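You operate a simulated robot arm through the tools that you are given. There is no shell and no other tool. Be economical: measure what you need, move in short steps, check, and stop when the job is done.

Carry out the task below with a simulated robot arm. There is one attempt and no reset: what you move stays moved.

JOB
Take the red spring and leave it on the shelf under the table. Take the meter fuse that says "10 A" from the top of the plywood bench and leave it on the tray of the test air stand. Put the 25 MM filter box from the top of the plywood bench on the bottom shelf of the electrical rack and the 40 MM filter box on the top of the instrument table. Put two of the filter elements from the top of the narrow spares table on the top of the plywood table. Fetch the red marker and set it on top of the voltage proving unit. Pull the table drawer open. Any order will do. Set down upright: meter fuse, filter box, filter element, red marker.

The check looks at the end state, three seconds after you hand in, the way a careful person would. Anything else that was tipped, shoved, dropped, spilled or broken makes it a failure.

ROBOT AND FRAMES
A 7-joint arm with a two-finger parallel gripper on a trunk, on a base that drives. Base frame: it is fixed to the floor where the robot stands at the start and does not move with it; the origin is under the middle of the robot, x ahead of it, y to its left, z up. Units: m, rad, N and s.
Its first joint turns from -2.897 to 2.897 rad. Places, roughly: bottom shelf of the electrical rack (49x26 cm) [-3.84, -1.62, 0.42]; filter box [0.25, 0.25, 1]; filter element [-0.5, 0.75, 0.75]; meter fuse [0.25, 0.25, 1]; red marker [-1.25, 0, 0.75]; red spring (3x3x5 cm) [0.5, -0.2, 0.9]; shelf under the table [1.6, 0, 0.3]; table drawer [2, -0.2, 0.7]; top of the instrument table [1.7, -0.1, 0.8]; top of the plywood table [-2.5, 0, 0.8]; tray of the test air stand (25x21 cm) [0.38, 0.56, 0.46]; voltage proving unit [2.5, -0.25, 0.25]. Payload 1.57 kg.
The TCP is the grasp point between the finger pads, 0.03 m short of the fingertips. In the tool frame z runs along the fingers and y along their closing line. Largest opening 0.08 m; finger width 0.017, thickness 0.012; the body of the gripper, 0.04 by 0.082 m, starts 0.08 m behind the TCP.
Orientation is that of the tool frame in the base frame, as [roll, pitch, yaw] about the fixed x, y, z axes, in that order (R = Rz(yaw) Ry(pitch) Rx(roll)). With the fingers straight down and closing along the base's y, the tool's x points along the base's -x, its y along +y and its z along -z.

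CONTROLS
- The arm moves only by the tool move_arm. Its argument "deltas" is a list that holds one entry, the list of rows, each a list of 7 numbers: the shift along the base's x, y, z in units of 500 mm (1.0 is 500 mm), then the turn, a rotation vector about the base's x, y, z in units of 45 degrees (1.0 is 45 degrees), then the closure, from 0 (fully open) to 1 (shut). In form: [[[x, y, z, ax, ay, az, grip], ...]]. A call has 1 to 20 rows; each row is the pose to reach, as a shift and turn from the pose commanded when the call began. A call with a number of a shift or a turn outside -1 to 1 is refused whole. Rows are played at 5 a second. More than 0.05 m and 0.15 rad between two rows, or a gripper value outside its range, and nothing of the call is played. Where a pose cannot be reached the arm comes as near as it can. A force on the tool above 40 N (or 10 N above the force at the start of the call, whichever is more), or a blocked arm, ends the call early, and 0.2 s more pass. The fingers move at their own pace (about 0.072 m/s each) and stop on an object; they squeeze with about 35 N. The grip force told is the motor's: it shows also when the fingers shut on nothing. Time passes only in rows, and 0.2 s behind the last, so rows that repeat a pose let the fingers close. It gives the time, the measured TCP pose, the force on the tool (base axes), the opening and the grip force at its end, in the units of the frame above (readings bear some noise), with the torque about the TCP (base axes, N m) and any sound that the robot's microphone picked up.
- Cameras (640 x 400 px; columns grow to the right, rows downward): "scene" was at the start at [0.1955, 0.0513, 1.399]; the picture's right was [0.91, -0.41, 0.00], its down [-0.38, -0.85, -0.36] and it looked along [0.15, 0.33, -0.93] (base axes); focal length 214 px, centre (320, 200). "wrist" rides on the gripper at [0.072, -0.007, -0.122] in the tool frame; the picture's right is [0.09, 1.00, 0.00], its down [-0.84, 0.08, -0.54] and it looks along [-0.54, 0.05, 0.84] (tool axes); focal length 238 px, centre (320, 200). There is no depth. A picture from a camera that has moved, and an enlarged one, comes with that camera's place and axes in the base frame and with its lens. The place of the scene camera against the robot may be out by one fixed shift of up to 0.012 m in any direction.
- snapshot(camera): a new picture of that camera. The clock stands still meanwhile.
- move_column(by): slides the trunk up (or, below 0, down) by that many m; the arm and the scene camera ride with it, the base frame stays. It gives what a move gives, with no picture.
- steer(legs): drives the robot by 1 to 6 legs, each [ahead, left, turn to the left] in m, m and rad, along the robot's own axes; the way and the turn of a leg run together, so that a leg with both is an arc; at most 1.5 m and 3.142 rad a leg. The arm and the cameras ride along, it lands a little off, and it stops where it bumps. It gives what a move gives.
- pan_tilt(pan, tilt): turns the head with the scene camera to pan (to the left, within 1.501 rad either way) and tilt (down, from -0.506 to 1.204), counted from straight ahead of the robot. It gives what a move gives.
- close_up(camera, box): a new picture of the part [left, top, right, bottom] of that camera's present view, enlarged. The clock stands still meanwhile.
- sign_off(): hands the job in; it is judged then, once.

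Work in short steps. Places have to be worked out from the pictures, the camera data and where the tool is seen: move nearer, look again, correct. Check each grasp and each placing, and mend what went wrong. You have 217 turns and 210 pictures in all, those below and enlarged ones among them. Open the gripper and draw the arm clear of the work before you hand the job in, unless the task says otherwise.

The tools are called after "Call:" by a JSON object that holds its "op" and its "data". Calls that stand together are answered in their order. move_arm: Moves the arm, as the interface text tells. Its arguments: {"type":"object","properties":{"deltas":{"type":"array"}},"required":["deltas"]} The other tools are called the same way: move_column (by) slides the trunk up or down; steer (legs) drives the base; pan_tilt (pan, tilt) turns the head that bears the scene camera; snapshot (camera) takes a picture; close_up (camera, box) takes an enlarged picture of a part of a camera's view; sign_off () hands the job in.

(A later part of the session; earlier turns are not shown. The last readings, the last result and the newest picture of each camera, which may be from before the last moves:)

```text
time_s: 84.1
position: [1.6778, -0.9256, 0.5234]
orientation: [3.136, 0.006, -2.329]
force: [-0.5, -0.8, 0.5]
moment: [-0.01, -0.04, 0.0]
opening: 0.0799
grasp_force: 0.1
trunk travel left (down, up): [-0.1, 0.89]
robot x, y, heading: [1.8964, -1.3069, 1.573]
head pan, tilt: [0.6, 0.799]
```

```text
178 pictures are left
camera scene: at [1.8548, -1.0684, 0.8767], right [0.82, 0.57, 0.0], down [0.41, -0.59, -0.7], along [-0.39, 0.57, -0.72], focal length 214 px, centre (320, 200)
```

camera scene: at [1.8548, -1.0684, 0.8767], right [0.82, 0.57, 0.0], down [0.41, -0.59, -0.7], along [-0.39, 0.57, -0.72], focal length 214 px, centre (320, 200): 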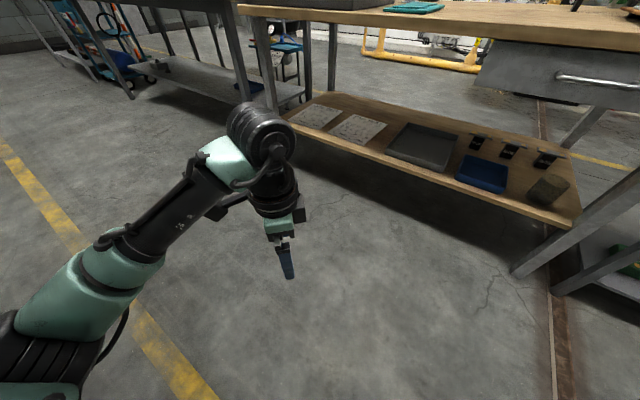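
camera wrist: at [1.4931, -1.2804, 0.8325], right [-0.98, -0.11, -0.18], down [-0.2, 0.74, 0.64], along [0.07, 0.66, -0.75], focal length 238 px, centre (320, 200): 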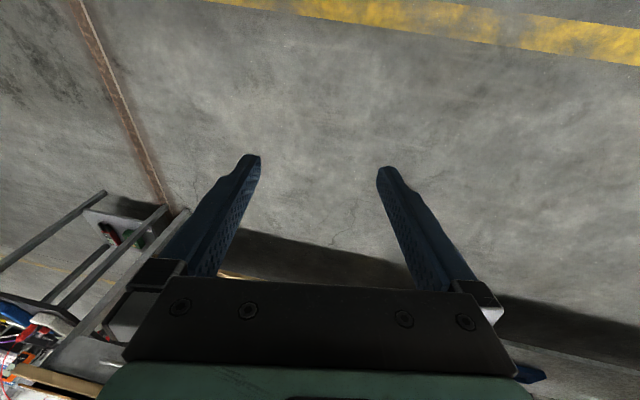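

The swing works. I continue 45° more so the hand is in front of the drawer with the fingers closing along y.

Call:
{"op": "move_arm", "data": {"deltas": [[[0.068, 0.036, 0, 0, 0, -0.111, 0], [0.14, 0.064, 0, 0, 0, -0.222, 0], [0.212, 0.088, 0, 0, 0, -0.333, 0], [0.288, 0.104, 0, 0, 0, -0.444, 0], [0.364, 0.114, 0, 0, 0, -0.556, 0], [0.44, 0.118, 0, 0, 0, -0.667, 0], [0.516, 0.114, 0, 0, 0, -0.778, 0], [0.592, 0.104, 0, 0, 0, -0.889, 0], [0.668, 0.088, 0, 0, 0, -1, 0]]]}}

Call:
{"op": "move_arm", "data": {"deltas": [[[0, 0, 0.02, 0.18, 0, 0, 0], [0, 0, 0.04, 0.36, 0, 0, 0], [0, 0, 0.06, 0.54, 0, 0, 0], [0, 0, 0.08, 0.72, 0, 0, 0], [0, 0, 0.1, 0.9, 0, 0, 0], [0, 0, 0.1, 1.0, 0, 0, 0]]]}}

Call:
{"op": "move_arm", "data": {"deltas": [[[0, 0, 0.02, 0.18, 0, 0, 0], [0, 0, 0.04, 0.36, 0, 0, 0], [0, 0, 0.06, 0.54, 0, 0, 0], [0, 0, 0.08, 0.72, 0, 0, 0], [0, 0, 0.1, 0.9, 0, 0, 0], [0, 0, 0.1, 1.0, 0, 0, 0]]]}}

Call:
{"op": "pan_tilt", "data": {"pan": -0.2, "tilt": 0.7}}

Call:
{"op": "snapshot", "data": {"camera": "scene"}}

Call:
{"op": "snapshot", "data": {"camera": "wrist"}}

```text
time_s: 86.1
position: [2.0117, -0.8814, 0.5232]
orientation: [3.133, 0.005, -3.117]
force: [-0.5, -0.4, 0.5]
moment: [0.01, -0.01, -0.02]
opening: 0.0799
grasp_force: 0.0
trunk travel left (down, up): [-0.1, 0.89]
robot x, y, heading: [1.896, -1.3026, 1.571]
head pan, tilt: [0.6, 0.799]
```

```text
time_s: 87.5
position: [2.0123, -0.8823, 0.5747]
orientation: [2.347, 0.022, -3.129]
force: [0.2, 0.4, -0.2]
moment: [0.01, 0.02, 0.04]
opening: 0.08
grasp_force: 0.2
trunk travel left (down, up): [-0.1, 0.89]
robot x, y, heading: [1.8966, -1.3055, 1.575]
head pan, tilt: [0.6, 0.799]
```

```text
time_s: 88.9
position: [2.0249, -0.8662, 0.6118]
orientation: [1.561, 0.026, 3.139]
force: [-0.1, 0.2, -0.5]
moment: [-0.02, 0.04, 0.02]
opening: 0.0799
grasp_force: 0.0
out of reach, approached as far as the arm can: row 1, 2, 3, 4, 5, 6
trunk travel left (down, up): [-0.1, 0.89]
robot x, y, heading: [1.8978, -1.3064, 1.569]
head pan, tilt: [0.6, 0.799]
```

```text
time_s: 90.0
position: [2.0239, -0.8657, 0.6123]
orientation: [1.562, 0.025, 3.137]
force: [-0.3, 0.3, -1.1]
moment: [0.01, 0.0, 0.03]
opening: 0.08
grasp_force: 0.0
trunk travel left (down, up): [-0.1, 0.89]
robot x, y, heading: [1.8974, -1.3091, 1.575]
head pan, tilt: [-0.201, 0.7]
```

```text
177 pictures are left
camera scene: at [1.9172, -1.0517, 0.8849], right [0.98, -0.2, 0.0], down [-0.13, -0.63, -0.76], along [0.15, 0.75, -0.64], focal length 214 px, centre (320, 200)
```

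scene: 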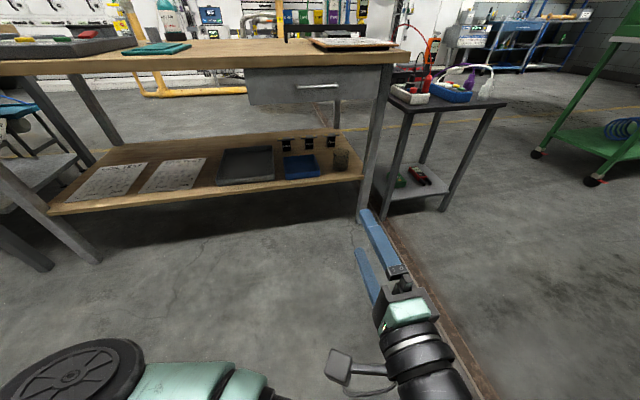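

```text
176 pictures are left
camera wrist: at [1.953, -0.9874, 0.6018], right [-0.12, -0.01, 0.99], down [0.83, -0.55, 0.09], along [0.54, 0.84, 0.07], focal length 238 px, centre (320, 200)
```

wrist: 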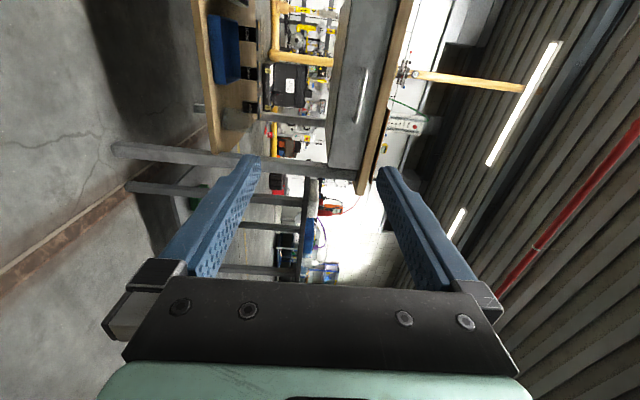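

Horizontal pointing works. Triangulating, the handle bar is near (2.045, −0.33, 0.723). I raise the trunk 0.11 and drive 0.38 m toward it, then look again.

Call:
{"op": "move_column", "data": {"by": 0.11}}

Call:
{"op": "steer", "data": {"legs": [[0.38, 0, 0]]}}

Call:
{"op": "snapshot", "data": {"camera": "wrist"}}

Call:
{"op": "snapshot", "data": {"camera": "scene"}}

```text
time_s: 91.4
position: [2.0253, -0.8663, 0.7218]
orientation: [1.562, 0.025, 3.138]
force: [0.4, -0.1, -0.3]
moment: [0.0, 0.03, -0.01]
opening: 0.0799
grasp_force: 0.1
trunk travel left (down, up): [-0.21, 0.78]
robot x, y, heading: [1.8987, -1.3033, 1.574]
head pan, tilt: [-0.201, 0.7]
```

```text
time_s: 93.8
position: [2.0242, -0.4868, 0.7213]
orientation: [1.563, 0.024, 3.138]
force: [0.3, 0.1, -1.1]
moment: [-0.01, -0.01, -0.03]
opening: 0.0801
grasp_force: 0.0
trunk travel left (down, up): [-0.21, 0.78]
robot x, y, heading: [1.8947, -0.9274, 1.568]
head pan, tilt: [-0.201, 0.7]
```

```text
175 pictures are left
camera wrist: at [1.9531, -0.6081, 0.7118], right [-0.12, -0.01, 0.99], down [0.83, -0.55, 0.09], along [0.54, 0.84, 0.07], focal length 238 px, centre (320, 200)
```

wrist: 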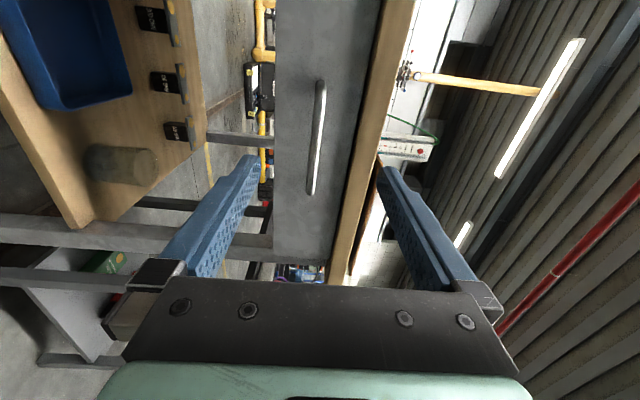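

```text
174 pictures are left
camera scene: at [1.9173, -0.6723, 0.995], right [0.98, -0.2, 0.0], down [-0.13, -0.63, -0.76], along [0.15, 0.75, -0.64], focal length 214 px, centre (320, 200)
```

scene: 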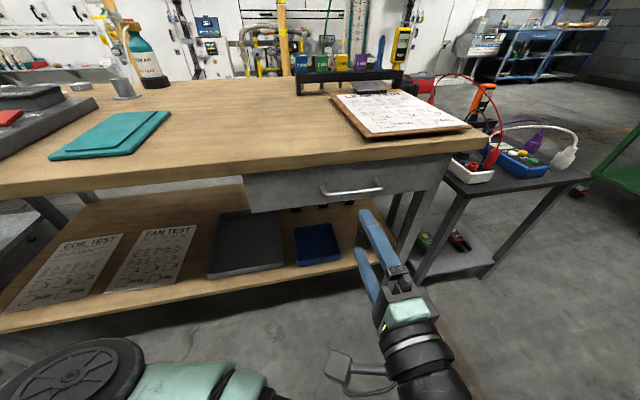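

Refined handle: (2.040, −0.343, 0.721). The TCP height matches; I drive 0.10 closer, then finish with the arm.

Call:
{"op": "steer", "data": {"legs": [[0.1, 0, 0]]}}

Call:
{"op": "snapshot", "data": {"camera": "wrist"}}

```text
time_s: 95.0
position: [2.0251, -0.3859, 0.7213]
orientation: [1.562, 0.027, 3.139]
force: [0.4, -0.1, 0.9]
moment: [0.0, -0.02, -0.02]
opening: 0.0801
grasp_force: 0.0
trunk travel left (down, up): [-0.21, 0.78]
robot x, y, heading: [1.8952, -0.8248, 1.571]
head pan, tilt: [-0.201, 0.7]
```

```text
173 pictures are left
camera wrist: at [1.9528, -0.508, 0.7118], right [-0.12, -0.01, 0.99], down [0.83, -0.55, 0.09], along [0.54, 0.84, 0.07], focal length 238 px, centre (320, 200)
```

wrist: 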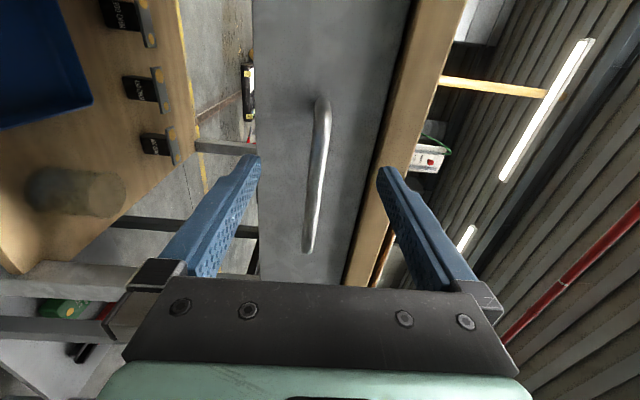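

The bar is centred between the fingertips (z≈0.720). The table edge is just above, so I pre-close to about 40 mm, advance 28 mm, then close.

Call:
{"op": "move_arm", "data": {"deltas": [[[0, 0, 0, 0, 0, 0, 0.5], [0.01, 0, 0, 0, 0, 0, 0.5], [0.02, 0.02, 0, 0, 0, 0, 0.5], [0.03, 0.04, 0, 0, 0, 0, 0.5], [0.03, 0.056, 0, 0, 0, 0, 0.5], [0.03, 0.056, 0, 0, 0, 0, 1], [0.03, 0.056, 0, 0, 0, 0, 1], [0.03, 0.056, 0, 0, 0, 0, 1]]]}}

Call:
{"op": "snapshot", "data": {"camera": "wrist"}}

```text
time_s: 96.8
position: [2.039, -0.3577, 0.7203]
orientation: [1.566, 0.023, 3.139]
force: [-0.8, -1.8, -10.4]
moment: [-0.05, 0.52, -0.09]
opening: 0.0117
grasp_force: 28.7
trunk travel left (down, up): [-0.21, 0.78]
robot x, y, heading: [1.9045, -0.8282, 1.569]
head pan, tilt: [-0.201, 0.7]
```

```text
172 pictures are left
camera wrist: at [1.9676, -0.4795, 0.7108], right [-0.11, 0.0, 0.99], down [0.83, -0.54, 0.09], along [0.54, 0.84, 0.07], focal length 238 px, centre (320, 200)
```

wrist: 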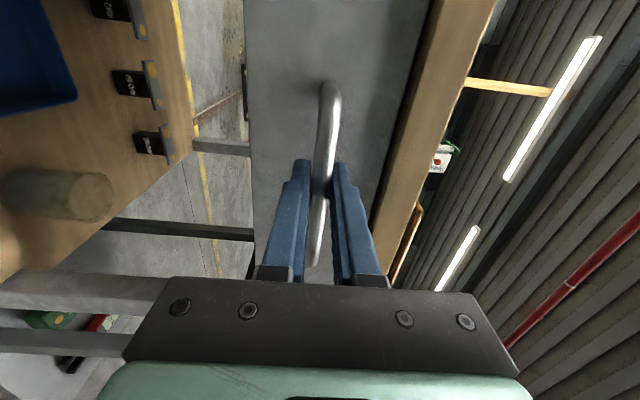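

The handle is gripped (11.7 mm). I pull the drawer open by driving back 0.2 m.

Call:
{"op": "steer", "data": {"legs": [[-0.2, 0, 0]]}}

Call:
{"op": "snapshot", "data": {"camera": "scene"}}

```text
time_s: 98.4
position: [2.0401, -0.5564, 0.7196]
orientation: [1.569, 0.024, 3.139]
force: [-10.0, -0.1, -17.3]
moment: [-0.06, 0.52, 0.58]
opening: 0.0121
grasp_force: 28.8
trunk travel left (down, up): [-0.21, 0.78]
robot x, y, heading: [1.9002, -1.0239, 1.574]
head pan, tilt: [-0.201, 0.7]
```

```text
171 pictures are left
camera scene: at [1.9174, -0.7695, 0.9946], right [0.98, -0.2, 0.0], down [-0.13, -0.63, -0.76], along [0.15, 0.75, -0.65], focal length 214 px, centre (320, 200)
```

scene: 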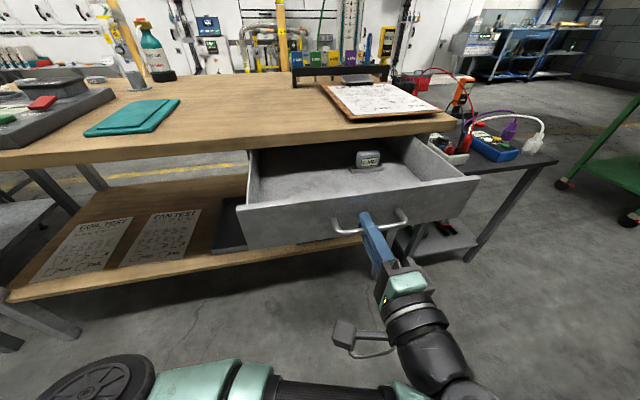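

The drawer is open 0.2 m. I release the handle and drive back.

Call:
{"op": "move_arm", "data": {"deltas": [[[0, 0, 0, 0, 0, 0, 0.5], [0, 0, 0, 0, 0, 0, 0.4], [0, 0, 0, 0, 0, 0, 0.4]]]}}

Call:
{"op": "steer", "data": {"legs": [[-0.25, 0, 0]]}}

Call:
{"op": "snapshot", "data": {"camera": "scene"}}

Call:
{"op": "close_up", "data": {"camera": "scene", "box": [360, 140, 520, 240]}}

```text
time_s: 99.2
position: [2.0395, -0.5567, 0.7199]
orientation: [1.565, 0.022, 3.14]
force: [-0.5, -0.3, 0.5]
moment: [0.02, 0.01, 0.03]
opening: 0.0481
grasp_force: 0.0
trunk travel left (down, up): [-0.21, 0.78]
robot x, y, heading: [1.8963, -1.0242, 1.565]
head pan, tilt: [-0.201, 0.7]
```

```text
time_s: 101.0
position: [2.0398, -0.8068, 0.7208]
orientation: [1.565, 0.022, 3.137]
force: [-0.4, 0.1, -0.9]
moment: [-0.03, 0.02, 0.05]
opening: 0.048
grasp_force: 0.1
trunk travel left (down, up): [-0.21, 0.78]
robot x, y, heading: [1.9017, -1.2729, 1.569]
head pan, tilt: [-0.201, 0.7]
```

```text
170 pictures are left
camera scene: at [1.9172, -1.0193, 0.9949], right [0.98, -0.2, 0.0], down [-0.13, -0.63, -0.76], along [0.15, 0.75, -0.64], focal length 214 px, centre (320, 200)
```

scene: 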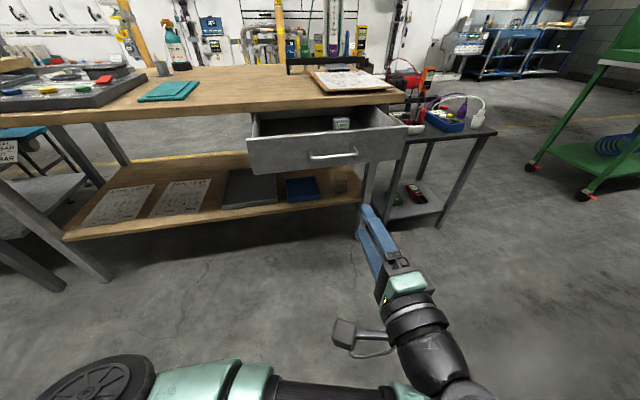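

```text
4.00 times, centred on (440, 190) of scene
camera zoom: at [1.9172, -1.0193, 0.9949], right [0.98, -0.2, 0.0], down [-0.13, -0.63, -0.76], along [0.15, 0.75, -0.64], focal length 858 px, centre (-160, 240)
```

zoom: 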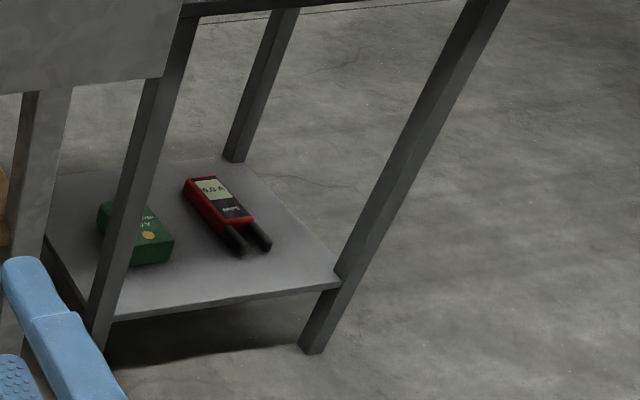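

Drawer done. Now I turn the tool down again and raise the trunk for bench work.

Call:
{"op": "move_arm", "data": {"deltas": [[[0, 0, 0, -0.18, 0, 0, 0], [0, 0, 0, -0.36, 0, 0, 0], [0, 0, 0, -0.54, 0, 0, 0], [0, 0, 0, -0.72, 0, 0, 0], [0, 0, 0, -0.9, 0, 0, 0], [0, 0, 0, -1.0, 0, 0, 0]]]}}

Call:
{"op": "move_arm", "data": {"deltas": [[[0, 0, -0.02, -0.18, 0, 0, 0], [0, 0, -0.04, -0.36, 0, 0, 0], [0, 0, -0.06, -0.54, 0, 0, 0], [0, 0, -0.08, -0.72, 0, 0, 0], [0, 0, -0.1, -0.9, 0, 0, 0], [0, 0, -0.12, -1.0, 0, 0, 0]]]}}

Call:
{"op": "move_column", "data": {"by": 0.4}}

Call:
{"op": "move_column", "data": {"by": 0.37}}

Call:
{"op": "pan_tilt", "data": {"pan": 0.5, "tilt": 0.8}}

Call:
{"op": "snapshot", "data": {"camera": "scene"}}

```text
time_s: 102.4
position: [2.0391, -0.8047, 0.7199]
orientation: [2.353, 0.019, -3.128]
force: [0.7, -0.2, -0.5]
moment: [-0.01, 0.02, 0.01]
opening: 0.0801
grasp_force: 0.1
trunk travel left (down, up): [-0.21, 0.78]
robot x, y, heading: [1.8988, -1.2727, 1.57]
head pan, tilt: [-0.201, 0.7]
```

```text
time_s: 103.8
position: [2.0387, -0.8046, 0.6609]
orientation: [3.139, 0.003, -3.118]
force: [0.3, 0.0, -0.4]
moment: [-0.01, 0.0, 0.04]
opening: 0.08
grasp_force: 0.1
trunk travel left (down, up): [-0.21, 0.78]
robot x, y, heading: [1.896, -1.27, 1.565]
head pan, tilt: [-0.201, 0.7]
```

```text
time_s: 107.6
position: [2.0385, -0.8052, 1.0605]
orientation: [3.135, 0.004, -3.118]
force: [-0.3, -0.2, -1.3]
moment: [0.02, -0.02, 0.02]
opening: 0.08
grasp_force: 0.1
trunk travel left (down, up): [-0.61, 0.38]
robot x, y, heading: [1.895, -1.2738, 1.568]
head pan, tilt: [-0.201, 0.7]
```

```text
time_s: 111.2
position: [2.0387, -0.8062, 1.4315]
orientation: [3.137, 0.003, -3.118]
force: [0.7, -0.2, 0.5]
moment: [0.0, -0.03, -0.01]
opening: 0.0804
grasp_force: 0.1
trunk travel left (down, up): [-0.98, 0.01]
robot x, y, heading: [1.8922, -1.2721, 1.568]
head pan, tilt: [-0.201, 0.7]
```

```text
time_s: 112.3
position: [2.0397, -0.8052, 1.4299]
orientation: [3.137, 0.004, -3.119]
force: [0.6, 0.4, 0.2]
moment: [0.0, -0.01, 0.03]
opening: 0.0798
grasp_force: 0.1
trunk travel left (down, up): [-0.98, 0.01]
robot x, y, heading: [1.8965, -1.2705, 1.566]
head pan, tilt: [0.499, 0.799]
```

```text
168 pictures are left
camera scene: at [1.8617, -1.0316, 1.7567], right [0.88, 0.48, 0.0], down [0.34, -0.63, -0.7], along [-0.33, 0.61, -0.72], focal length 214 px, centre (320, 200)
```

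scene: 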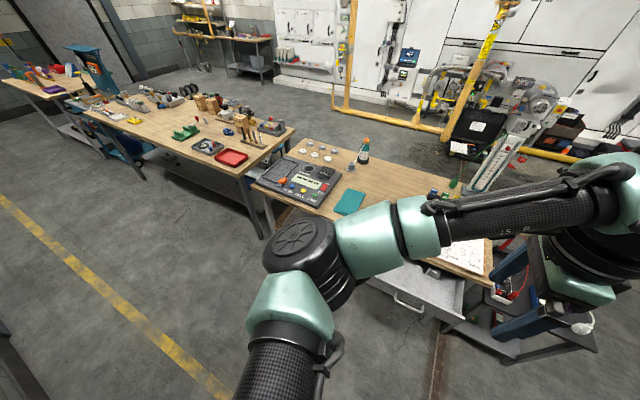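

I drive west to the bench near the red spring, keeping the arm high, and look with both cameras.

Call:
{"op": "steer", "data": {"legs": [[0, 1.45, 0], [0, 0.13, 0], [0.6, 0, 0]]}}

Call:
{"op": "pan_tilt", "data": {"pan": -0.2, "tilt": 1.0}}

Call:
{"op": "snapshot", "data": {"camera": "wrist"}}

Call:
{"op": "snapshot", "data": {"camera": "scene"}}

```text
time_s: 123.3
position: [0.4608, -0.2089, 1.4319]
orientation: [3.136, 0.004, -3.118]
force: [0.4, -0.8, 0.3]
moment: [0.01, -0.02, 0.01]
opening: 0.0798
grasp_force: 0.0
trunk travel left (down, up): [-0.98, 0.01]
robot x, y, heading: [0.3162, -0.6737, 1.573]
head pan, tilt: [0.499, 0.799]
```

```text
time_s: 124.4
position: [0.4609, -0.2085, 1.4312]
orientation: [3.136, 0.004, -3.12]
force: [-0.4, -0.2, -0.5]
moment: [0.0, -0.01, -0.01]
opening: 0.0798
grasp_force: 0.0
trunk travel left (down, up): [-0.98, 0.01]
robot x, y, heading: [0.3142, -0.674, 1.568]
head pan, tilt: [-0.201, 1.0]
```

```text
167 pictures are left
camera wrist: at [0.3892, -0.2163, 1.5521], right [-0.12, 0.99, 0.0], down [0.83, 0.09, 0.54], along [0.54, 0.07, -0.84], focal length 238 px, centre (320, 200)
```

wrist: 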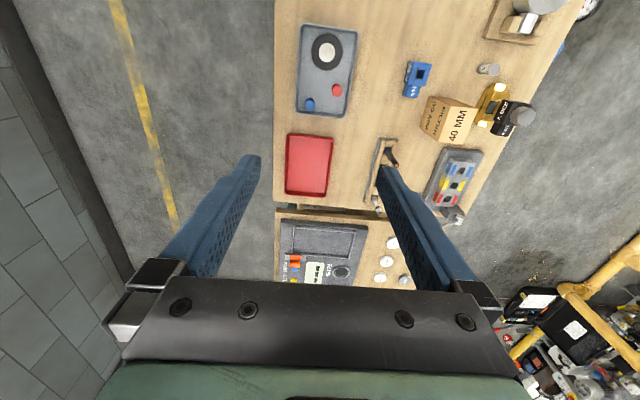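

```text
166 pictures are left
camera scene: at [0.3357, -0.4367, 1.7416], right [0.98, -0.2, 0.0], down [-0.17, -0.82, -0.54], along [0.11, 0.53, -0.84], focal length 214 px, centre (320, 200)
```

scene: 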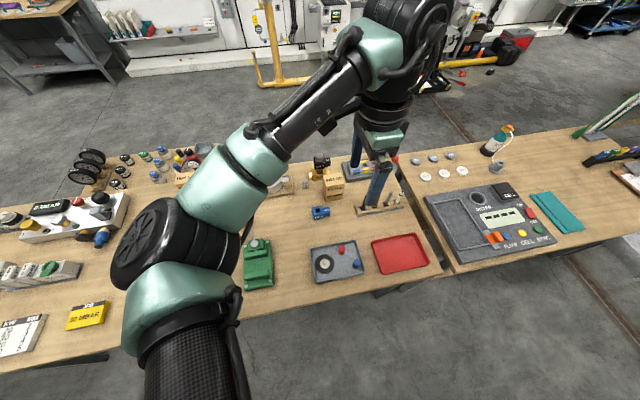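

The spring is at about (0.469, −0.162). I centre above it, lower the arm 0.25 and look again.

Call:
{"op": "move_arm", "data": {"deltas": [[[0.016, 0.04, -0.05, 0, 0, 0, 0], [0.016, 0.092, -0.1, 0, 0, 0, 0], [0.016, 0.092, -0.19, 0, 0, 0, 0.2], [0.016, 0.092, -0.28, 0, 0, 0, 0.37], [0.016, 0.092, -0.37, 0, 0, 0, 0.37], [0.016, 0.092, -0.46, 0, 0, 0, 0.37], [0.016, 0.092, -0.55, 0, 0, 0, 0.37]]]}}

Call:
{"op": "snapshot", "data": {"camera": "wrist"}}

Call:
{"op": "snapshot", "data": {"camera": "scene"}}

```text
time_s: 126.0
position: [0.4692, -0.1619, 1.1561]
orientation: [3.137, 0.001, -3.12]
force: [-0.3, 0.2, 1.0]
moment: [-0.01, -0.01, 0.0]
opening: 0.0501
grasp_force: 0.0
trunk travel left (down, up): [-0.98, 0.01]
robot x, y, heading: [0.3167, -0.6765, 1.567]
head pan, tilt: [-0.201, 1.0]
```

```text
165 pictures are left
camera wrist: at [0.3977, -0.1708, 1.2777], right [-0.11, 0.99, 0.0], down [0.83, 0.09, 0.54], along [0.54, 0.07, -0.84], focal length 238 px, centre (320, 200)
```

wrist: 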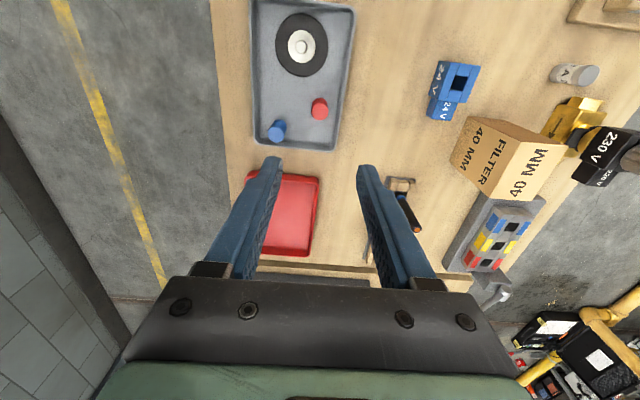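

```text
164 pictures are left
camera scene: at [0.3363, -0.4362, 1.7416], right [0.98, -0.2, 0.0], down [-0.17, -0.82, -0.54], along [0.11, 0.53, -0.84], focal length 214 px, centre (320, 200)
```

scene: 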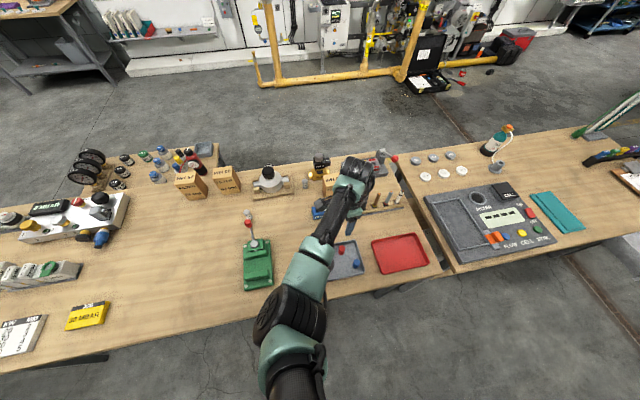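

Call:
{"op": "close_up", "data": {"camera": "wrist", "box": [240, 60, 400, 160]}}

Call:
{"op": "move_arm", "data": {"deltas": [[[-0.004, 0, -0.08, 0, 0, 0, 0.37], [-0.008, 0, -0.16, 0, 0, 0, 0.37], [-0.008, 0, -0.24, 0, 0, 0, 0.37]]]}}

Call:
{"op": "snapshot", "data": {"camera": "wrist"}}

```text
4.00 times, centred on (320, 110) of wrist
camera zoom: at [0.3977, -0.1708, 1.2777], right [-0.11, 0.99, 0.0], down [0.83, 0.09, 0.54], along [0.54, 0.07, -0.84], focal length 953 px, centre (320, 560)
```

zoom: 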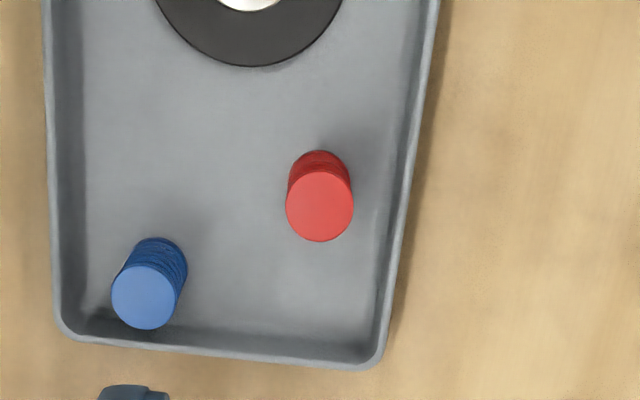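

```text
time_s: 126.8
position: [0.4653, -0.1613, 1.0345]
orientation: [3.138, 0.005, -3.118]
force: [-0.3, -0.1, -0.1]
moment: [0.0, 0.01, 0.01]
opening: 0.0506
grasp_force: 0.1
trunk travel left (down, up): [-0.98, 0.01]
robot x, y, heading: [0.3201, -0.6742, 1.567]
head pan, tilt: [-0.201, 1.0]
```

```text
162 pictures are left
camera wrist: at [0.3929, -0.1712, 1.1563], right [-0.11, 0.99, 0.01], down [0.83, 0.09, 0.54], along [0.54, 0.07, -0.84], focal length 238 px, centre (320, 200)
```

wrist: 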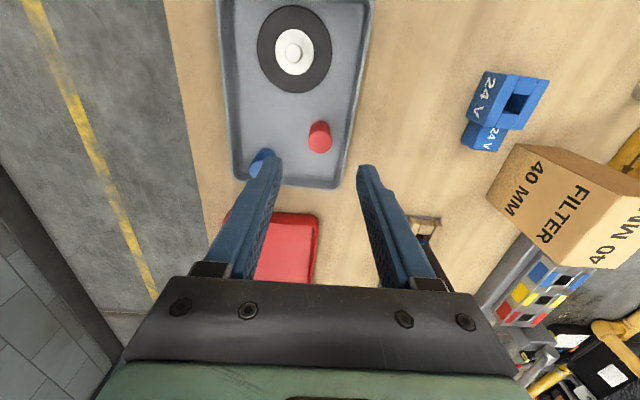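

Triangulated spring top at (0.478, −0.159, 0.915), so bench level is ~0.86. I descend with the fingertips kept just above the tray floor and close.

Call:
{"op": "move_arm", "data": {"deltas": [[[0.025, 0.004, -0.08, 0, 0, 0, 0.37], [0.025, 0.004, -0.16, 0, 0, 0, 0.37], [0.025, 0.004, -0.22, 0, 0, 0, 0.37], [0.025, 0.004, -0.255, 0, 0, 0, 0.37], [0.025, 0.004, -0.255, 0, 0, 0, 1], [0.025, 0.004, -0.255, 0, 0, 0, 1], [0.025, 0.004, -0.255, 0, 0, 0, 1]]]}}

Call:
{"op": "snapshot", "data": {"camera": "wrist"}}

```text
time_s: 128.4
position: [0.4691, -0.1931, 0.9735]
orientation: [3.136, 0.005, -3.119]
force: [-0.1, -1.2, -0.1]
moment: [0.07, 0.0, 0.02]
opening: 0.0
grasp_force: 20.9
out of reach, approached as far as the arm can: row 1, 2, 3, 4, 5, 6, 7
trunk travel left (down, up): [-0.98, 0.01]
robot x, y, heading: [0.3186, -0.6734, 1.568]
head pan, tilt: [-0.201, 1.0]
```

```text
161 pictures are left
camera wrist: at [0.3965, -0.2029, 1.0944], right [-0.12, 0.99, 0.01], down [0.83, 0.09, 0.55], along [0.54, 0.07, -0.84], focal length 238 px, centre (320, 200)
```

wrist: 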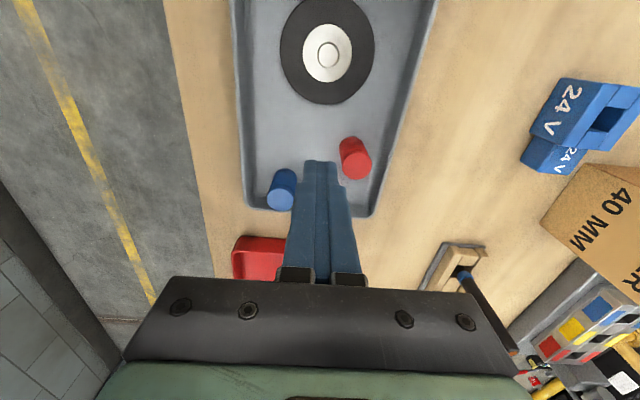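

The arm ran out of reach (no contact made). I raise the hand 0.2 relative to the trunk, reopen to 50 mm, and lower the trunk 0.2.

Call:
{"op": "move_arm", "data": {"deltas": [[[0.0, 0.02, 0.08, 0, 0, 0, 0.37], [0.018, 0.068, 0.16, 0, 0, 0, 0.37], [0.018, 0.068, 0.25, 0, 0, 0, 0.37], [0.018, 0.068, 0.34, 0, 0, 0, 0.37], [0.018, 0.068, 0.42, 0, 0, 0, 0.37]]]}}

Call:
{"op": "move_column", "data": {"by": -0.2}}

Call:
{"op": "snapshot", "data": {"camera": "wrist"}}

Call:
{"op": "snapshot", "data": {"camera": "scene"}}

```text
time_s: 129.6
position: [0.5022, -0.0935, 1.1463]
orientation: [3.139, 0.002, -3.116]
force: [-0.5, -0.3, -0.3]
moment: [-0.02, 0.0, 0.02]
opening: 0.0504
grasp_force: 0.0
out of reach, approached as far as the arm can: row 1, 2, 3, 4, 5
trunk travel left (down, up): [-0.98, 0.01]
robot x, y, heading: [0.3182, -0.6748, 1.568]
head pan, tilt: [-0.201, 1.0]
```

```text
time_s: 131.8
position: [0.5029, -0.0926, 0.9443]
orientation: [3.137, 0.004, -3.118]
force: [0.2, -0.4, 1.2]
moment: [-0.04, 0.0, -0.01]
opening: 0.0505
grasp_force: 0.1
trunk travel left (down, up): [-0.78, 0.21]
robot x, y, heading: [0.3161, -0.6746, 1.563]
head pan, tilt: [-0.201, 1.0]
```

```text
160 pictures are left
camera wrist: at [0.4312, -0.1004, 1.0664], right [-0.12, 0.99, 0.0], down [0.83, 0.1, 0.54], along [0.54, 0.07, -0.84], focal length 238 px, centre (320, 200)
```

wrist: 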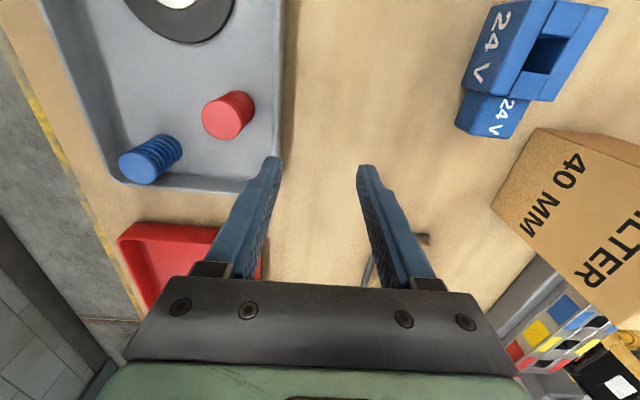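

```text
159 pictures are left
camera scene: at [0.3358, -0.4365, 1.5416], right [0.98, -0.2, 0.0], down [-0.17, -0.82, -0.54], along [0.11, 0.53, -0.84], focal length 214 px, centre (320, 200)
```

scene: 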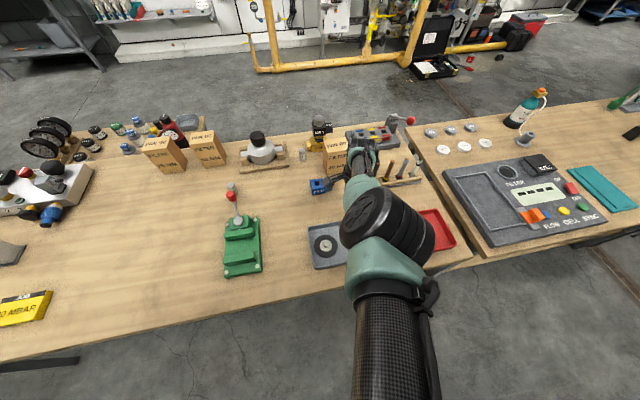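

The hand ended at (0.503, −0.093); the spring from here is at about (0.476, −0.156). I go up 4 cm, move over it, then check.

Call:
{"op": "move_arm", "data": {"deltas": [[[0, 0, 0.06, 0, 0, 0, 0.37], [0, 0, 0.1, 0, 0, 0, 0.37], [-0.03, -0.07, 0.1, 0, 0, 0, 0.37], [-0.054, -0.126, 0.1, 0, 0, 0, 0.37]]]}}

Call:
{"op": "snapshot", "data": {"camera": "wrist"}}

```text
time_s: 132.8
position: [0.5027, -0.0818, 0.9716]
orientation: [3.14, 0.003, -3.118]
force: [-0.1, -1.0, -0.2]
moment: [-0.02, -0.01, -0.01]
opening: 0.0503
grasp_force: 0.1
out of reach, approached as far as the arm can: row 1, 2, 3, 4
trunk travel left (down, up): [-0.78, 0.21]
robot x, y, heading: [0.3202, -0.6761, 1.574]
head pan, tilt: [-0.201, 1.0]
```

```text
158 pictures are left
camera wrist: at [0.4315, -0.0896, 1.0926], right [-0.12, 0.99, 0.0], down [0.83, 0.1, 0.54], along [0.54, 0.06, -0.84], focal length 238 px, centre (320, 200)
```

wrist: 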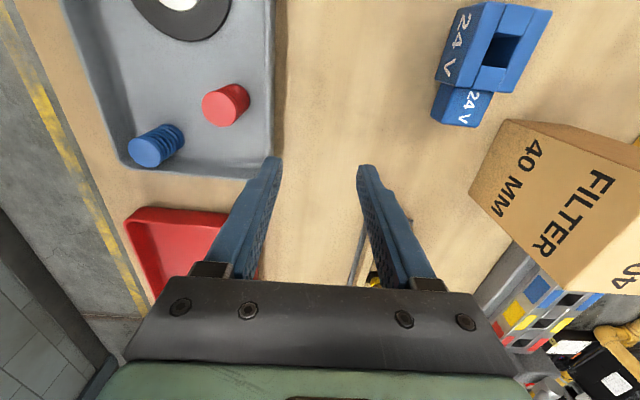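

The arm is at some joint limit here. I'll use the base for the lateral shift instead, and try pulling the hand inward (toward the robot) to free the arm.

Call:
{"op": "move_arm", "data": {"deltas": [[[0, -0.06, 0, 0, 0, 0, 0.37], [0, -0.12, 0, 0, 0, 0, 0.37]]]}}

Call:
{"op": "move_arm", "data": {"deltas": [[[0, 0, 0, 0, 0, 0.1, 0.37], [0, 0, 0, 0, 0, 0.2, 0.37]]]}}

Call:
{"op": "move_arm", "data": {"deltas": [[[0, -0.06, 0, 0, 0, 0, 0.37], [0, -0.12, 0, 0, 0, 0, 0.37]]]}}

```text
time_s: 133.4
position: [0.5202, -0.0956, 0.9536]
orientation: [-3.141, 0.001, -3.121]
force: [-0.4, 0.1, 0.3]
moment: [-0.02, -0.01, 0.01]
opening: 0.0502
grasp_force: 0.2
out of reach, approached as far as the arm can: row 1, 2
trunk travel left (down, up): [-0.78, 0.21]
robot x, y, heading: [0.3184, -0.6736, 1.571]
head pan, tilt: [-0.201, 1.0]
```

```text
time_s: 134.0
position: [0.5198, -0.0944, 0.9533]
orientation: [3.138, 0.003, -2.962]
force: [0.1, 0.0, 0.3]
moment: [0.01, -0.01, -0.02]
opening: 0.0503
grasp_force: 0.0
trunk travel left (down, up): [-0.78, 0.21]
robot x, y, heading: [0.3199, -0.6761, 1.564]
head pan, tilt: [-0.201, 1.0]
```

```text
time_s: 134.6
position: [0.5364, -0.1116, 0.9345]
orientation: [3.139, 0.001, -2.96]
force: [0.3, 0.5, -0.4]
moment: [0.01, 0.01, 0.0]
opening: 0.0504
grasp_force: 0.0
out of reach, approached as far as the arm can: row 1, 2
trunk travel left (down, up): [-0.78, 0.21]
robot x, y, heading: [0.3144, -0.6743, 1.571]
head pan, tilt: [-0.201, 1.0]
```

Only some directions respond, like a straight-elbow singularity. I try a larger move inward and up, toward the shoulder, to bend the elbow.

Call:
{"op": "move_arm", "data": {"deltas": [[[-0.04, -0.06, 0.06, 0, 0, 0, 0.37], [-0.08, -0.12, 0.12, 0, 0, 0, 0.37], [-0.12, -0.18, 0.18, 0, 0, 0, 0.37], [-0.16, -0.24, 0.24, 0, 0, 0, 0.37], [-0.2, -0.3, 0.3, 0, 0, 0, 0.37], [-0.24, -0.36, 0.36, 0, 0, 0, 0.37], [-0.28, -0.42, 0.42, 0, 0, 0, 0.37], [-0.32, -0.48, 0.48, 0, 0, 0, 0.37]]]}}

Call:
{"op": "snapshot", "data": {"camera": "scene"}}

```text
time_s: 136.4
position: [0.4963, -0.046, 1.0947]
orientation: [-3.141, 0.001, -2.963]
force: [0.3, -0.1, -0.7]
moment: [-0.03, 0.0, 0.03]
opening: 0.0504
grasp_force: 0.1
out of reach, approached as far as the arm can: row 1, 2, 3, 4, 5, 6, 7, 8
trunk travel left (down, up): [-0.78, 0.21]
robot x, y, heading: [0.3173, -0.6743, 1.569]
head pan, tilt: [-0.201, 1.0]
```

```text
157 pictures are left
camera scene: at [0.3363, -0.436, 1.5415], right [0.98, -0.2, 0.0], down [-0.17, -0.82, -0.54], along [0.11, 0.53, -0.84], focal length 214 px, centre (320, 200)
```

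scene: 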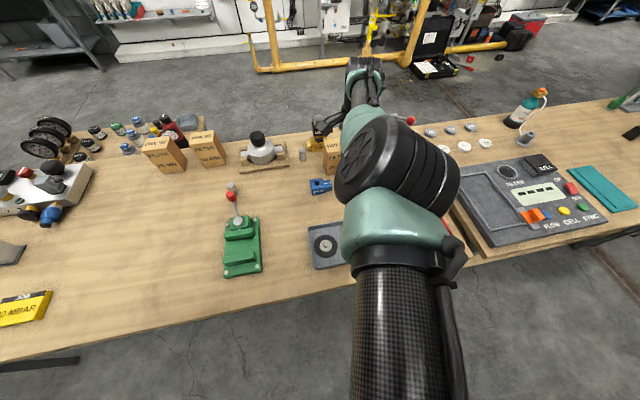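

The arm is fully straight: it fits a reach sphere of 0.663 m about (axis, z = 1.077 + trunk). Tilting the tool inward freed it earlier, so I do that with an inward shift.

Call:
{"op": "move_arm", "data": {"deltas": [[[0, -0.02, 0, -0.18, 0, 0, 0.37], [0, -0.06, 0, -0.36, 0, 0, 0.37], [0, -0.12, 0, -0.54, 0, 0, 0.37], [0, -0.18, 0, -0.72, 0, 0, 0.37], [0, -0.24, 0, -0.9, 0, 0, 0.37], [0, -0.3, 0, -1.0, 0, 0, 0.37]]]}}

Call:
{"op": "snapshot", "data": {"camera": "scene"}}

```text
time_s: 137.8
position: [0.5092, -0.2034, 1.106]
orientation: [-2.412, -0.054, -2.996]
force: [-3.4, 0.2, -1.0]
moment: [-0.12, -0.21, 0.16]
opening: 0.0504
grasp_force: 0.0
out of reach, approached as far as the arm can: row 1, 2, 3, 4, 5, 6
trunk travel left (down, up): [-0.78, 0.21]
robot x, y, heading: [0.321, -0.6759, 1.568]
head pan, tilt: [-0.201, 1.0]
```

```text
156 pictures are left
camera scene: at [0.3367, -0.4364, 1.5416], right [0.98, -0.2, 0.0], down [-0.17, -0.82, -0.54], along [0.11, 0.53, -0.84], focal length 214 px, centre (320, 200)
```

scene: 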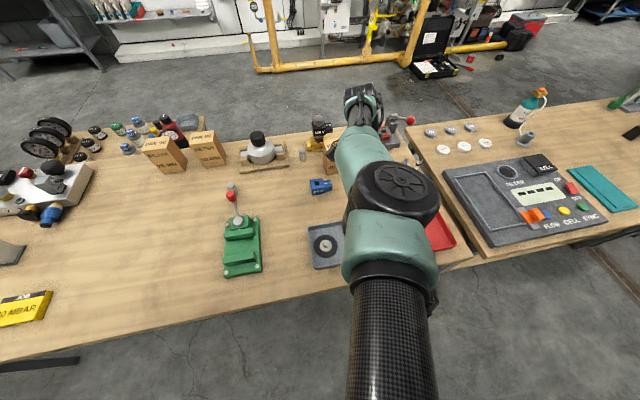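

Call:
{"op": "move_arm", "data": {"deltas": [[[0, 0, 0, 0.18, 0, 0, 0.37], [0, 0, 0, 0.36, 0, 0, 0.37], [0, 0, 0, 0.54, 0, 0, 0.37], [0, 0, 0, 0.72, 0, 0, 0.37], [0, 0, 0, 0.92, 0, 0, 0.37]]]}}

Call:
{"op": "move_arm", "data": {"deltas": [[[0, -0.04, 0.04, 0, 0, 0, 0.37], [0, -0.08, 0.08, 0, 0, 0, 0.37]]]}}

```text
refused: row 5 steps farther than a row can; nothing moved
```

```text
time_s: 138.4
position: [0.5133, -0.2044, 1.1131]
orientation: [-2.437, -0.112, -3.008]
force: [0.5, -0.4, -0.3]
moment: [0.02, 0.03, 0.0]
opening: 0.0503
grasp_force: 0.0
out of reach, approached as far as the arm can: row 1, 2
trunk travel left (down, up): [-0.78, 0.21]
robot x, y, heading: [0.3188, -0.6777, 1.571]
head pan, tilt: [-0.201, 1.0]
```

The first call had too big a last step; I repeat the tilt back with legal steps.

Call:
{"op": "move_arm", "data": {"deltas": [[[0, 0, 0, 0.18, 0, 0, 0.37], [0, 0, 0, 0.36, 0, 0, 0.37], [0, 0, 0, 0.54, 0, 0, 0.37], [0, 0, 0, 0.72, 0, 0, 0.37], [0, 0, 0, 0.89, 0, 0, 0.37]]]}}

Call:
{"op": "move_arm", "data": {"deltas": [[[0, -0.04, 0.02, 0, 0, 0, 0.37], [0, -0.08, 0.04, 0, 0, 0, 0.37]]]}}

Call:
{"op": "snapshot", "data": {"camera": "scene"}}

```text
time_s: 139.6
position: [0.5709, -0.0793, 1.0903]
orientation: [-3.129, -0.002, -2.967]
force: [1.4, 0.1, -0.1]
moment: [-0.04, -0.01, 0.02]
opening: 0.0507
grasp_force: 0.1
out of reach, approached as far as the arm can: row 1, 2, 3, 4, 5
trunk travel left (down, up): [-0.78, 0.21]
robot x, y, heading: [0.3186, -0.6773, 1.571]
head pan, tilt: [-0.201, 1.0]
```

```text
time_s: 140.2
position: [0.584, -0.0844, 1.1014]
orientation: [-3.128, -0.002, -2.968]
force: [-0.3, 0.2, -0.1]
moment: [0.02, -0.03, 0.0]
opening: 0.0503
grasp_force: 0.1
out of reach, approached as far as the arm can: row 1, 2
trunk travel left (down, up): [-0.78, 0.21]
robot x, y, heading: [0.318, -0.675, 1.572]
head pan, tilt: [-0.201, 1.0]
```

```text
155 pictures are left
camera scene: at [0.3358, -0.4364, 1.5416], right [0.98, -0.2, 0.0], down [-0.17, -0.82, -0.54], along [0.11, 0.53, -0.84], focal length 214 px, centre (320, 200)
```

scene: 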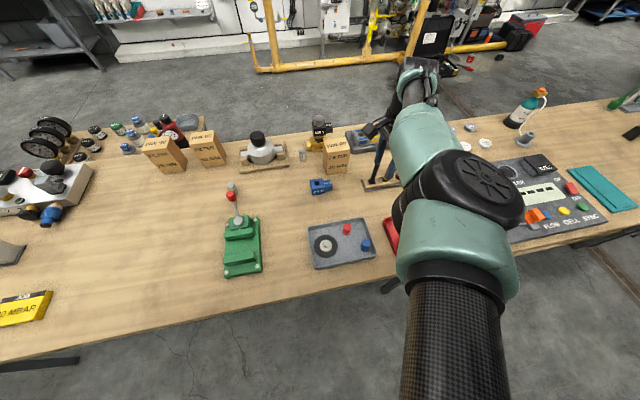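

Still straight. I'll push outward to full extension first, then come back inward in the same call, to get past the singularity.

Call:
{"op": "move_arm", "data": {"deltas": [[[0.03, 0.07, 0, 0, 0, 0, 0.37], [0.06, 0.14, 0, 0, 0, 0, 0.37], [0.09, 0.21, 0, 0, 0, 0, 0.37], [0.06, 0.14, 0, 0, 0, 0, 0.37], [0.03, 0.07, 0, 0, 0, 0, 0.37], [0, 0, 0, 0, 0, 0, 0.37], [-0.03, -0.07, 0, 0, 0, 0, 0.37], [-0.06, -0.14, 0, 0, 0, 0, 0.37], [-0.09, -0.21, 0, 0, 0, 0, 0.37], [-0.12, -0.28, 0, 0, 0, 0, 0.37]]]}}

Call:
{"op": "move_arm", "data": {"deltas": [[[0, 0, 0.0, 0, 0.18, 0, 0.37], [0, 0, 0.0, 0, 0.36, 0, 0.37], [0, 0, 0.0, 0, 0.54, 0, 0.37], [-0.03, -0.06, 0.0, 0, 0.72, 0, 0.37], [-0.06, -0.12, 0.0, 0, 0.9, 0, 0.37]]]}}

```text
time_s: 142.4
position: [0.524, -0.2249, 1.1014]
orientation: [-3.132, 0.001, -2.966]
force: [-0.6, -0.2, -0.2]
moment: [0.01, 0.0, 0.01]
opening: 0.0505
grasp_force: 0.0
out of reach, approached as far as the arm can: row 1, 2, 3, 4, 5
trunk travel left (down, up): [-0.78, 0.21]
robot x, y, heading: [0.3186, -0.676, 1.572]
head pan, tilt: [-0.201, 1.0]
```

```text
time_s: 143.6
position: [0.4945, -0.2845, 1.1025]
orientation: [3.006, -0.696, -2.914]
force: [0.2, 0.1, -0.6]
moment: [0.02, 0.0, 0.02]
opening: 0.0505
grasp_force: 0.1
trunk travel left (down, up): [-0.78, 0.21]
robot x, y, heading: [0.3192, -0.6753, 1.568]
head pan, tilt: [-0.201, 1.0]
```

That freed the arm. I undo the extra tilt, lower the trunk 0.1 for reach margin, and move above the spring.

Call:
{"op": "move_arm", "data": {"deltas": [[[0, 0, 0.02, 0, -0.18, 0, 0.37], [0, 0, 0.04, 0, -0.36, 0, 0.37], [0, 0, 0.06, 0, -0.54, 0, 0.37], [0, 0.04, 0.08, 0, -0.72, 0, 0.37], [-0.02, 0.1, 0.08, 0, -0.9, 0, 0.37], [-0.036, 0.18, 0.08, 0, -0.9, -0.05, 0.37], [-0.036, 0.256, 0.08, 0, -0.9, -0.1, 0.37]]]}}

Call:
{"op": "move_column", "data": {"by": -0.12}}

Call:
{"op": "snapshot", "data": {"camera": "wrist"}}

```text
time_s: 145.2
position: [0.4756, -0.1533, 1.142]
orientation: [3.128, 0.003, -3.04]
force: [-0.2, -0.7, 0.4]
moment: [0.0, 0.01, -0.03]
opening: 0.0502
grasp_force: 0.1
trunk travel left (down, up): [-0.78, 0.21]
robot x, y, heading: [0.3167, -0.674, 1.573]
head pan, tilt: [-0.201, 1.0]
```

```text
time_s: 146.7
position: [0.4757, -0.1539, 1.0227]
orientation: [3.129, 0.004, -3.041]
force: [-0.5, -0.4, -0.3]
moment: [0.0, 0.02, 0.02]
opening: 0.0504
grasp_force: 0.0
trunk travel left (down, up): [-0.66, 0.33]
robot x, y, heading: [0.3165, -0.6741, 1.569]
head pan, tilt: [-0.201, 1.0]
```

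```text
154 pictures are left
camera wrist: at [0.4052, -0.1703, 1.144], right [-0.19, 0.98, 0.01], down [0.82, 0.15, 0.55], along [0.53, 0.12, -0.84], focal length 238 px, centre (320, 200)
```

wrist: 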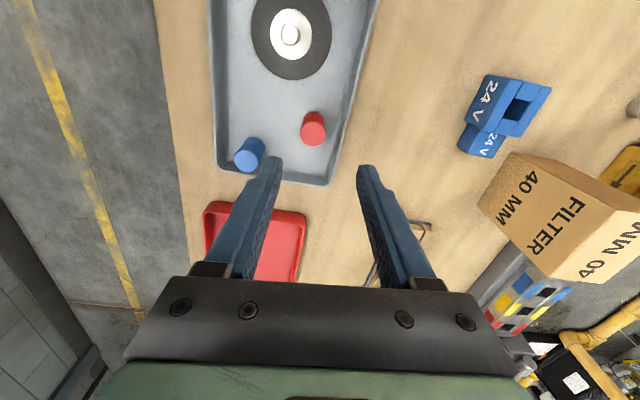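

The spring is right at (0.476, −0.157). I descend 0.12 and close.

Call:
{"op": "move_arm", "data": {"deltas": [[[0, -0.006, -0.08, 0, 0, 0, 0.37], [0, -0.006, -0.16, 0, 0, 0, 0.37], [0, -0.006, -0.2, 0, 0, 0, 0.37], [0, -0.006, -0.24, 0, 0, 0, 0.37], [0, -0.006, -0.24, 0, 0, 0, 0.8], [0, -0.006, -0.24, 0, 0, 0, 0.8], [0, -0.006, -0.24, 0, 0, 0, 0.8]]]}}

Call:
{"op": "snapshot", "data": {"camera": "wrist"}}

```text
time_s: 147.7
position: [0.4765, -0.1527, 0.9182]
orientation: [3.107, 0.012, -3.039]
force: [-2.4, -7.1, 19.8]
moment: [0.27, 0.31, 0.11]
opening: 0.0445
grasp_force: 0.1
trunk travel left (down, up): [-0.66, 0.33]
robot x, y, heading: [0.3192, -0.677, 1.57]
head pan, tilt: [-0.201, 1.0]
stopped in row 4: the force on the tool passed its limit at 51 N (the readings are from after the stop); the commanded pose is now the measured one
```

```text
153 pictures are left
camera wrist: at [0.4053, -0.1711, 1.0396], right [-0.19, 0.98, 0.03], down [0.82, 0.14, 0.55], along [0.54, 0.13, -0.83], focal length 238 px, centre (320, 200)
```

wrist: 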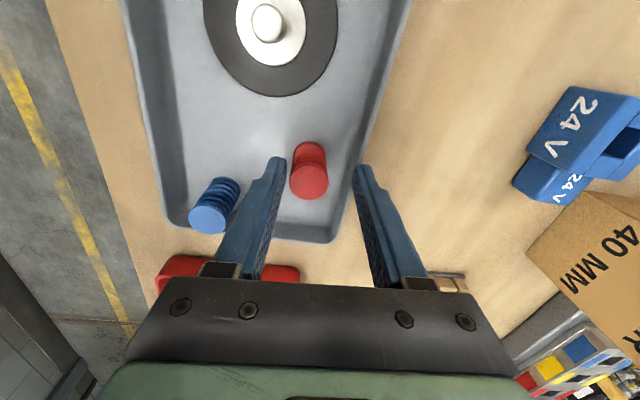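

A fingertip touched the tray's side wall (y≈−0.12). I lift 2 cm, narrow to 40 mm, re-centre at y=−0.159 and descend again.

Call:
{"op": "move_arm", "data": {"deltas": [[[0, 0, 0.04, -0.043, 0, 0, 0.5], [0, -0.013, 0.04, -0.043, 0, 0, 0.5], [0, -0.013, 0.04, -0.043, 0, 0, 0.5], [0, -0.013, 0.0, -0.043, 0, 0, 0.5], [0, -0.013, -0.02, -0.043, 0, 0, 0.5], [0, -0.013, -0.02, -0.043, 0, 0, 0.9], [0, -0.013, -0.02, -0.043, 0, 0, 0.9], [0, -0.013, -0.02, -0.043, 0, 0, 0.9]]]}}

Call:
{"op": "snapshot", "data": {"camera": "wrist"}}

```text
time_s: 148.9
position: [0.4761, -0.1534, 0.9186]
orientation: [3.125, 0.015, -3.037]
force: [-5.8, -6.7, 24.6]
moment: [0.39, 0.14, 0.13]
opening: 0.0252
grasp_force: 9.0
trunk travel left (down, up): [-0.66, 0.33]
robot x, y, heading: [0.32, -0.6753, 1.57]
head pan, tilt: [-0.201, 1.0]
stopped in row 6: the force on the tool passed its limit at 46 N (the readings are from after the stop); the commanded pose is now the measured one
```

```text
152 pictures are left
camera wrist: at [0.4037, -0.1688, 1.0393], right [-0.2, 0.98, 0.01], down [0.82, 0.15, 0.56], along [0.54, 0.12, -0.83], focal length 238 px, centre (320, 200)
```

wrist: 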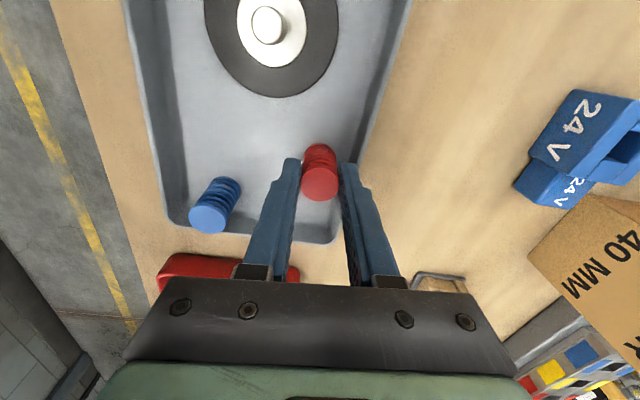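

The tips are on the tray floor (so the floor is ~0.888) and the spring is between the fingers. I relieve 4 mm upward and finish closing.

Call:
{"op": "move_arm", "data": {"deltas": [[[0, 0, 0.008, 0, 0, 0, 0.6], [0, 0, 0.01, 0, 0, 0, 1], [0, 0, 0.01, 0, 0, 0, 1], [0, 0, 0.01, 0, 0, 0, 1]]]}}

Call:
{"op": "snapshot", "data": {"camera": "wrist"}}

```text
time_s: 149.9
position: [0.4776, -0.1557, 0.919]
orientation: [3.131, 0.015, -3.04]
force: [-1.3, 1.0, 4.8]
moment: [0.14, 0.02, -0.02]
opening: 0.024
grasp_force: 34.5
trunk travel left (down, up): [-0.66, 0.33]
robot x, y, heading: [0.321, -0.6725, 1.565]
head pan, tilt: [-0.201, 1.0]
```

```text
151 pictures are left
camera wrist: at [0.4054, -0.1706, 1.04], right [-0.19, 0.98, 0.01], down [0.82, 0.16, 0.55], along [0.54, 0.11, -0.83], focal length 238 px, centre (320, 200)
```

wrist: 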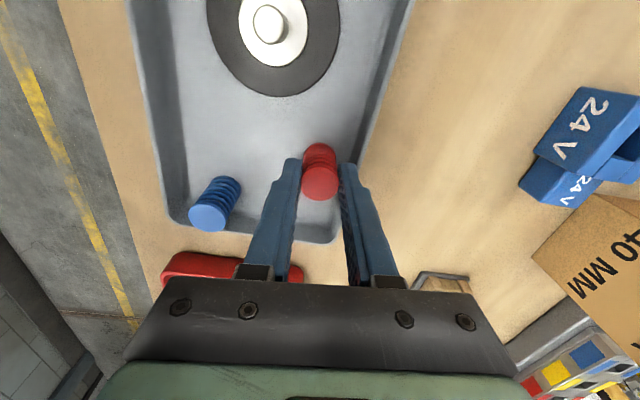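

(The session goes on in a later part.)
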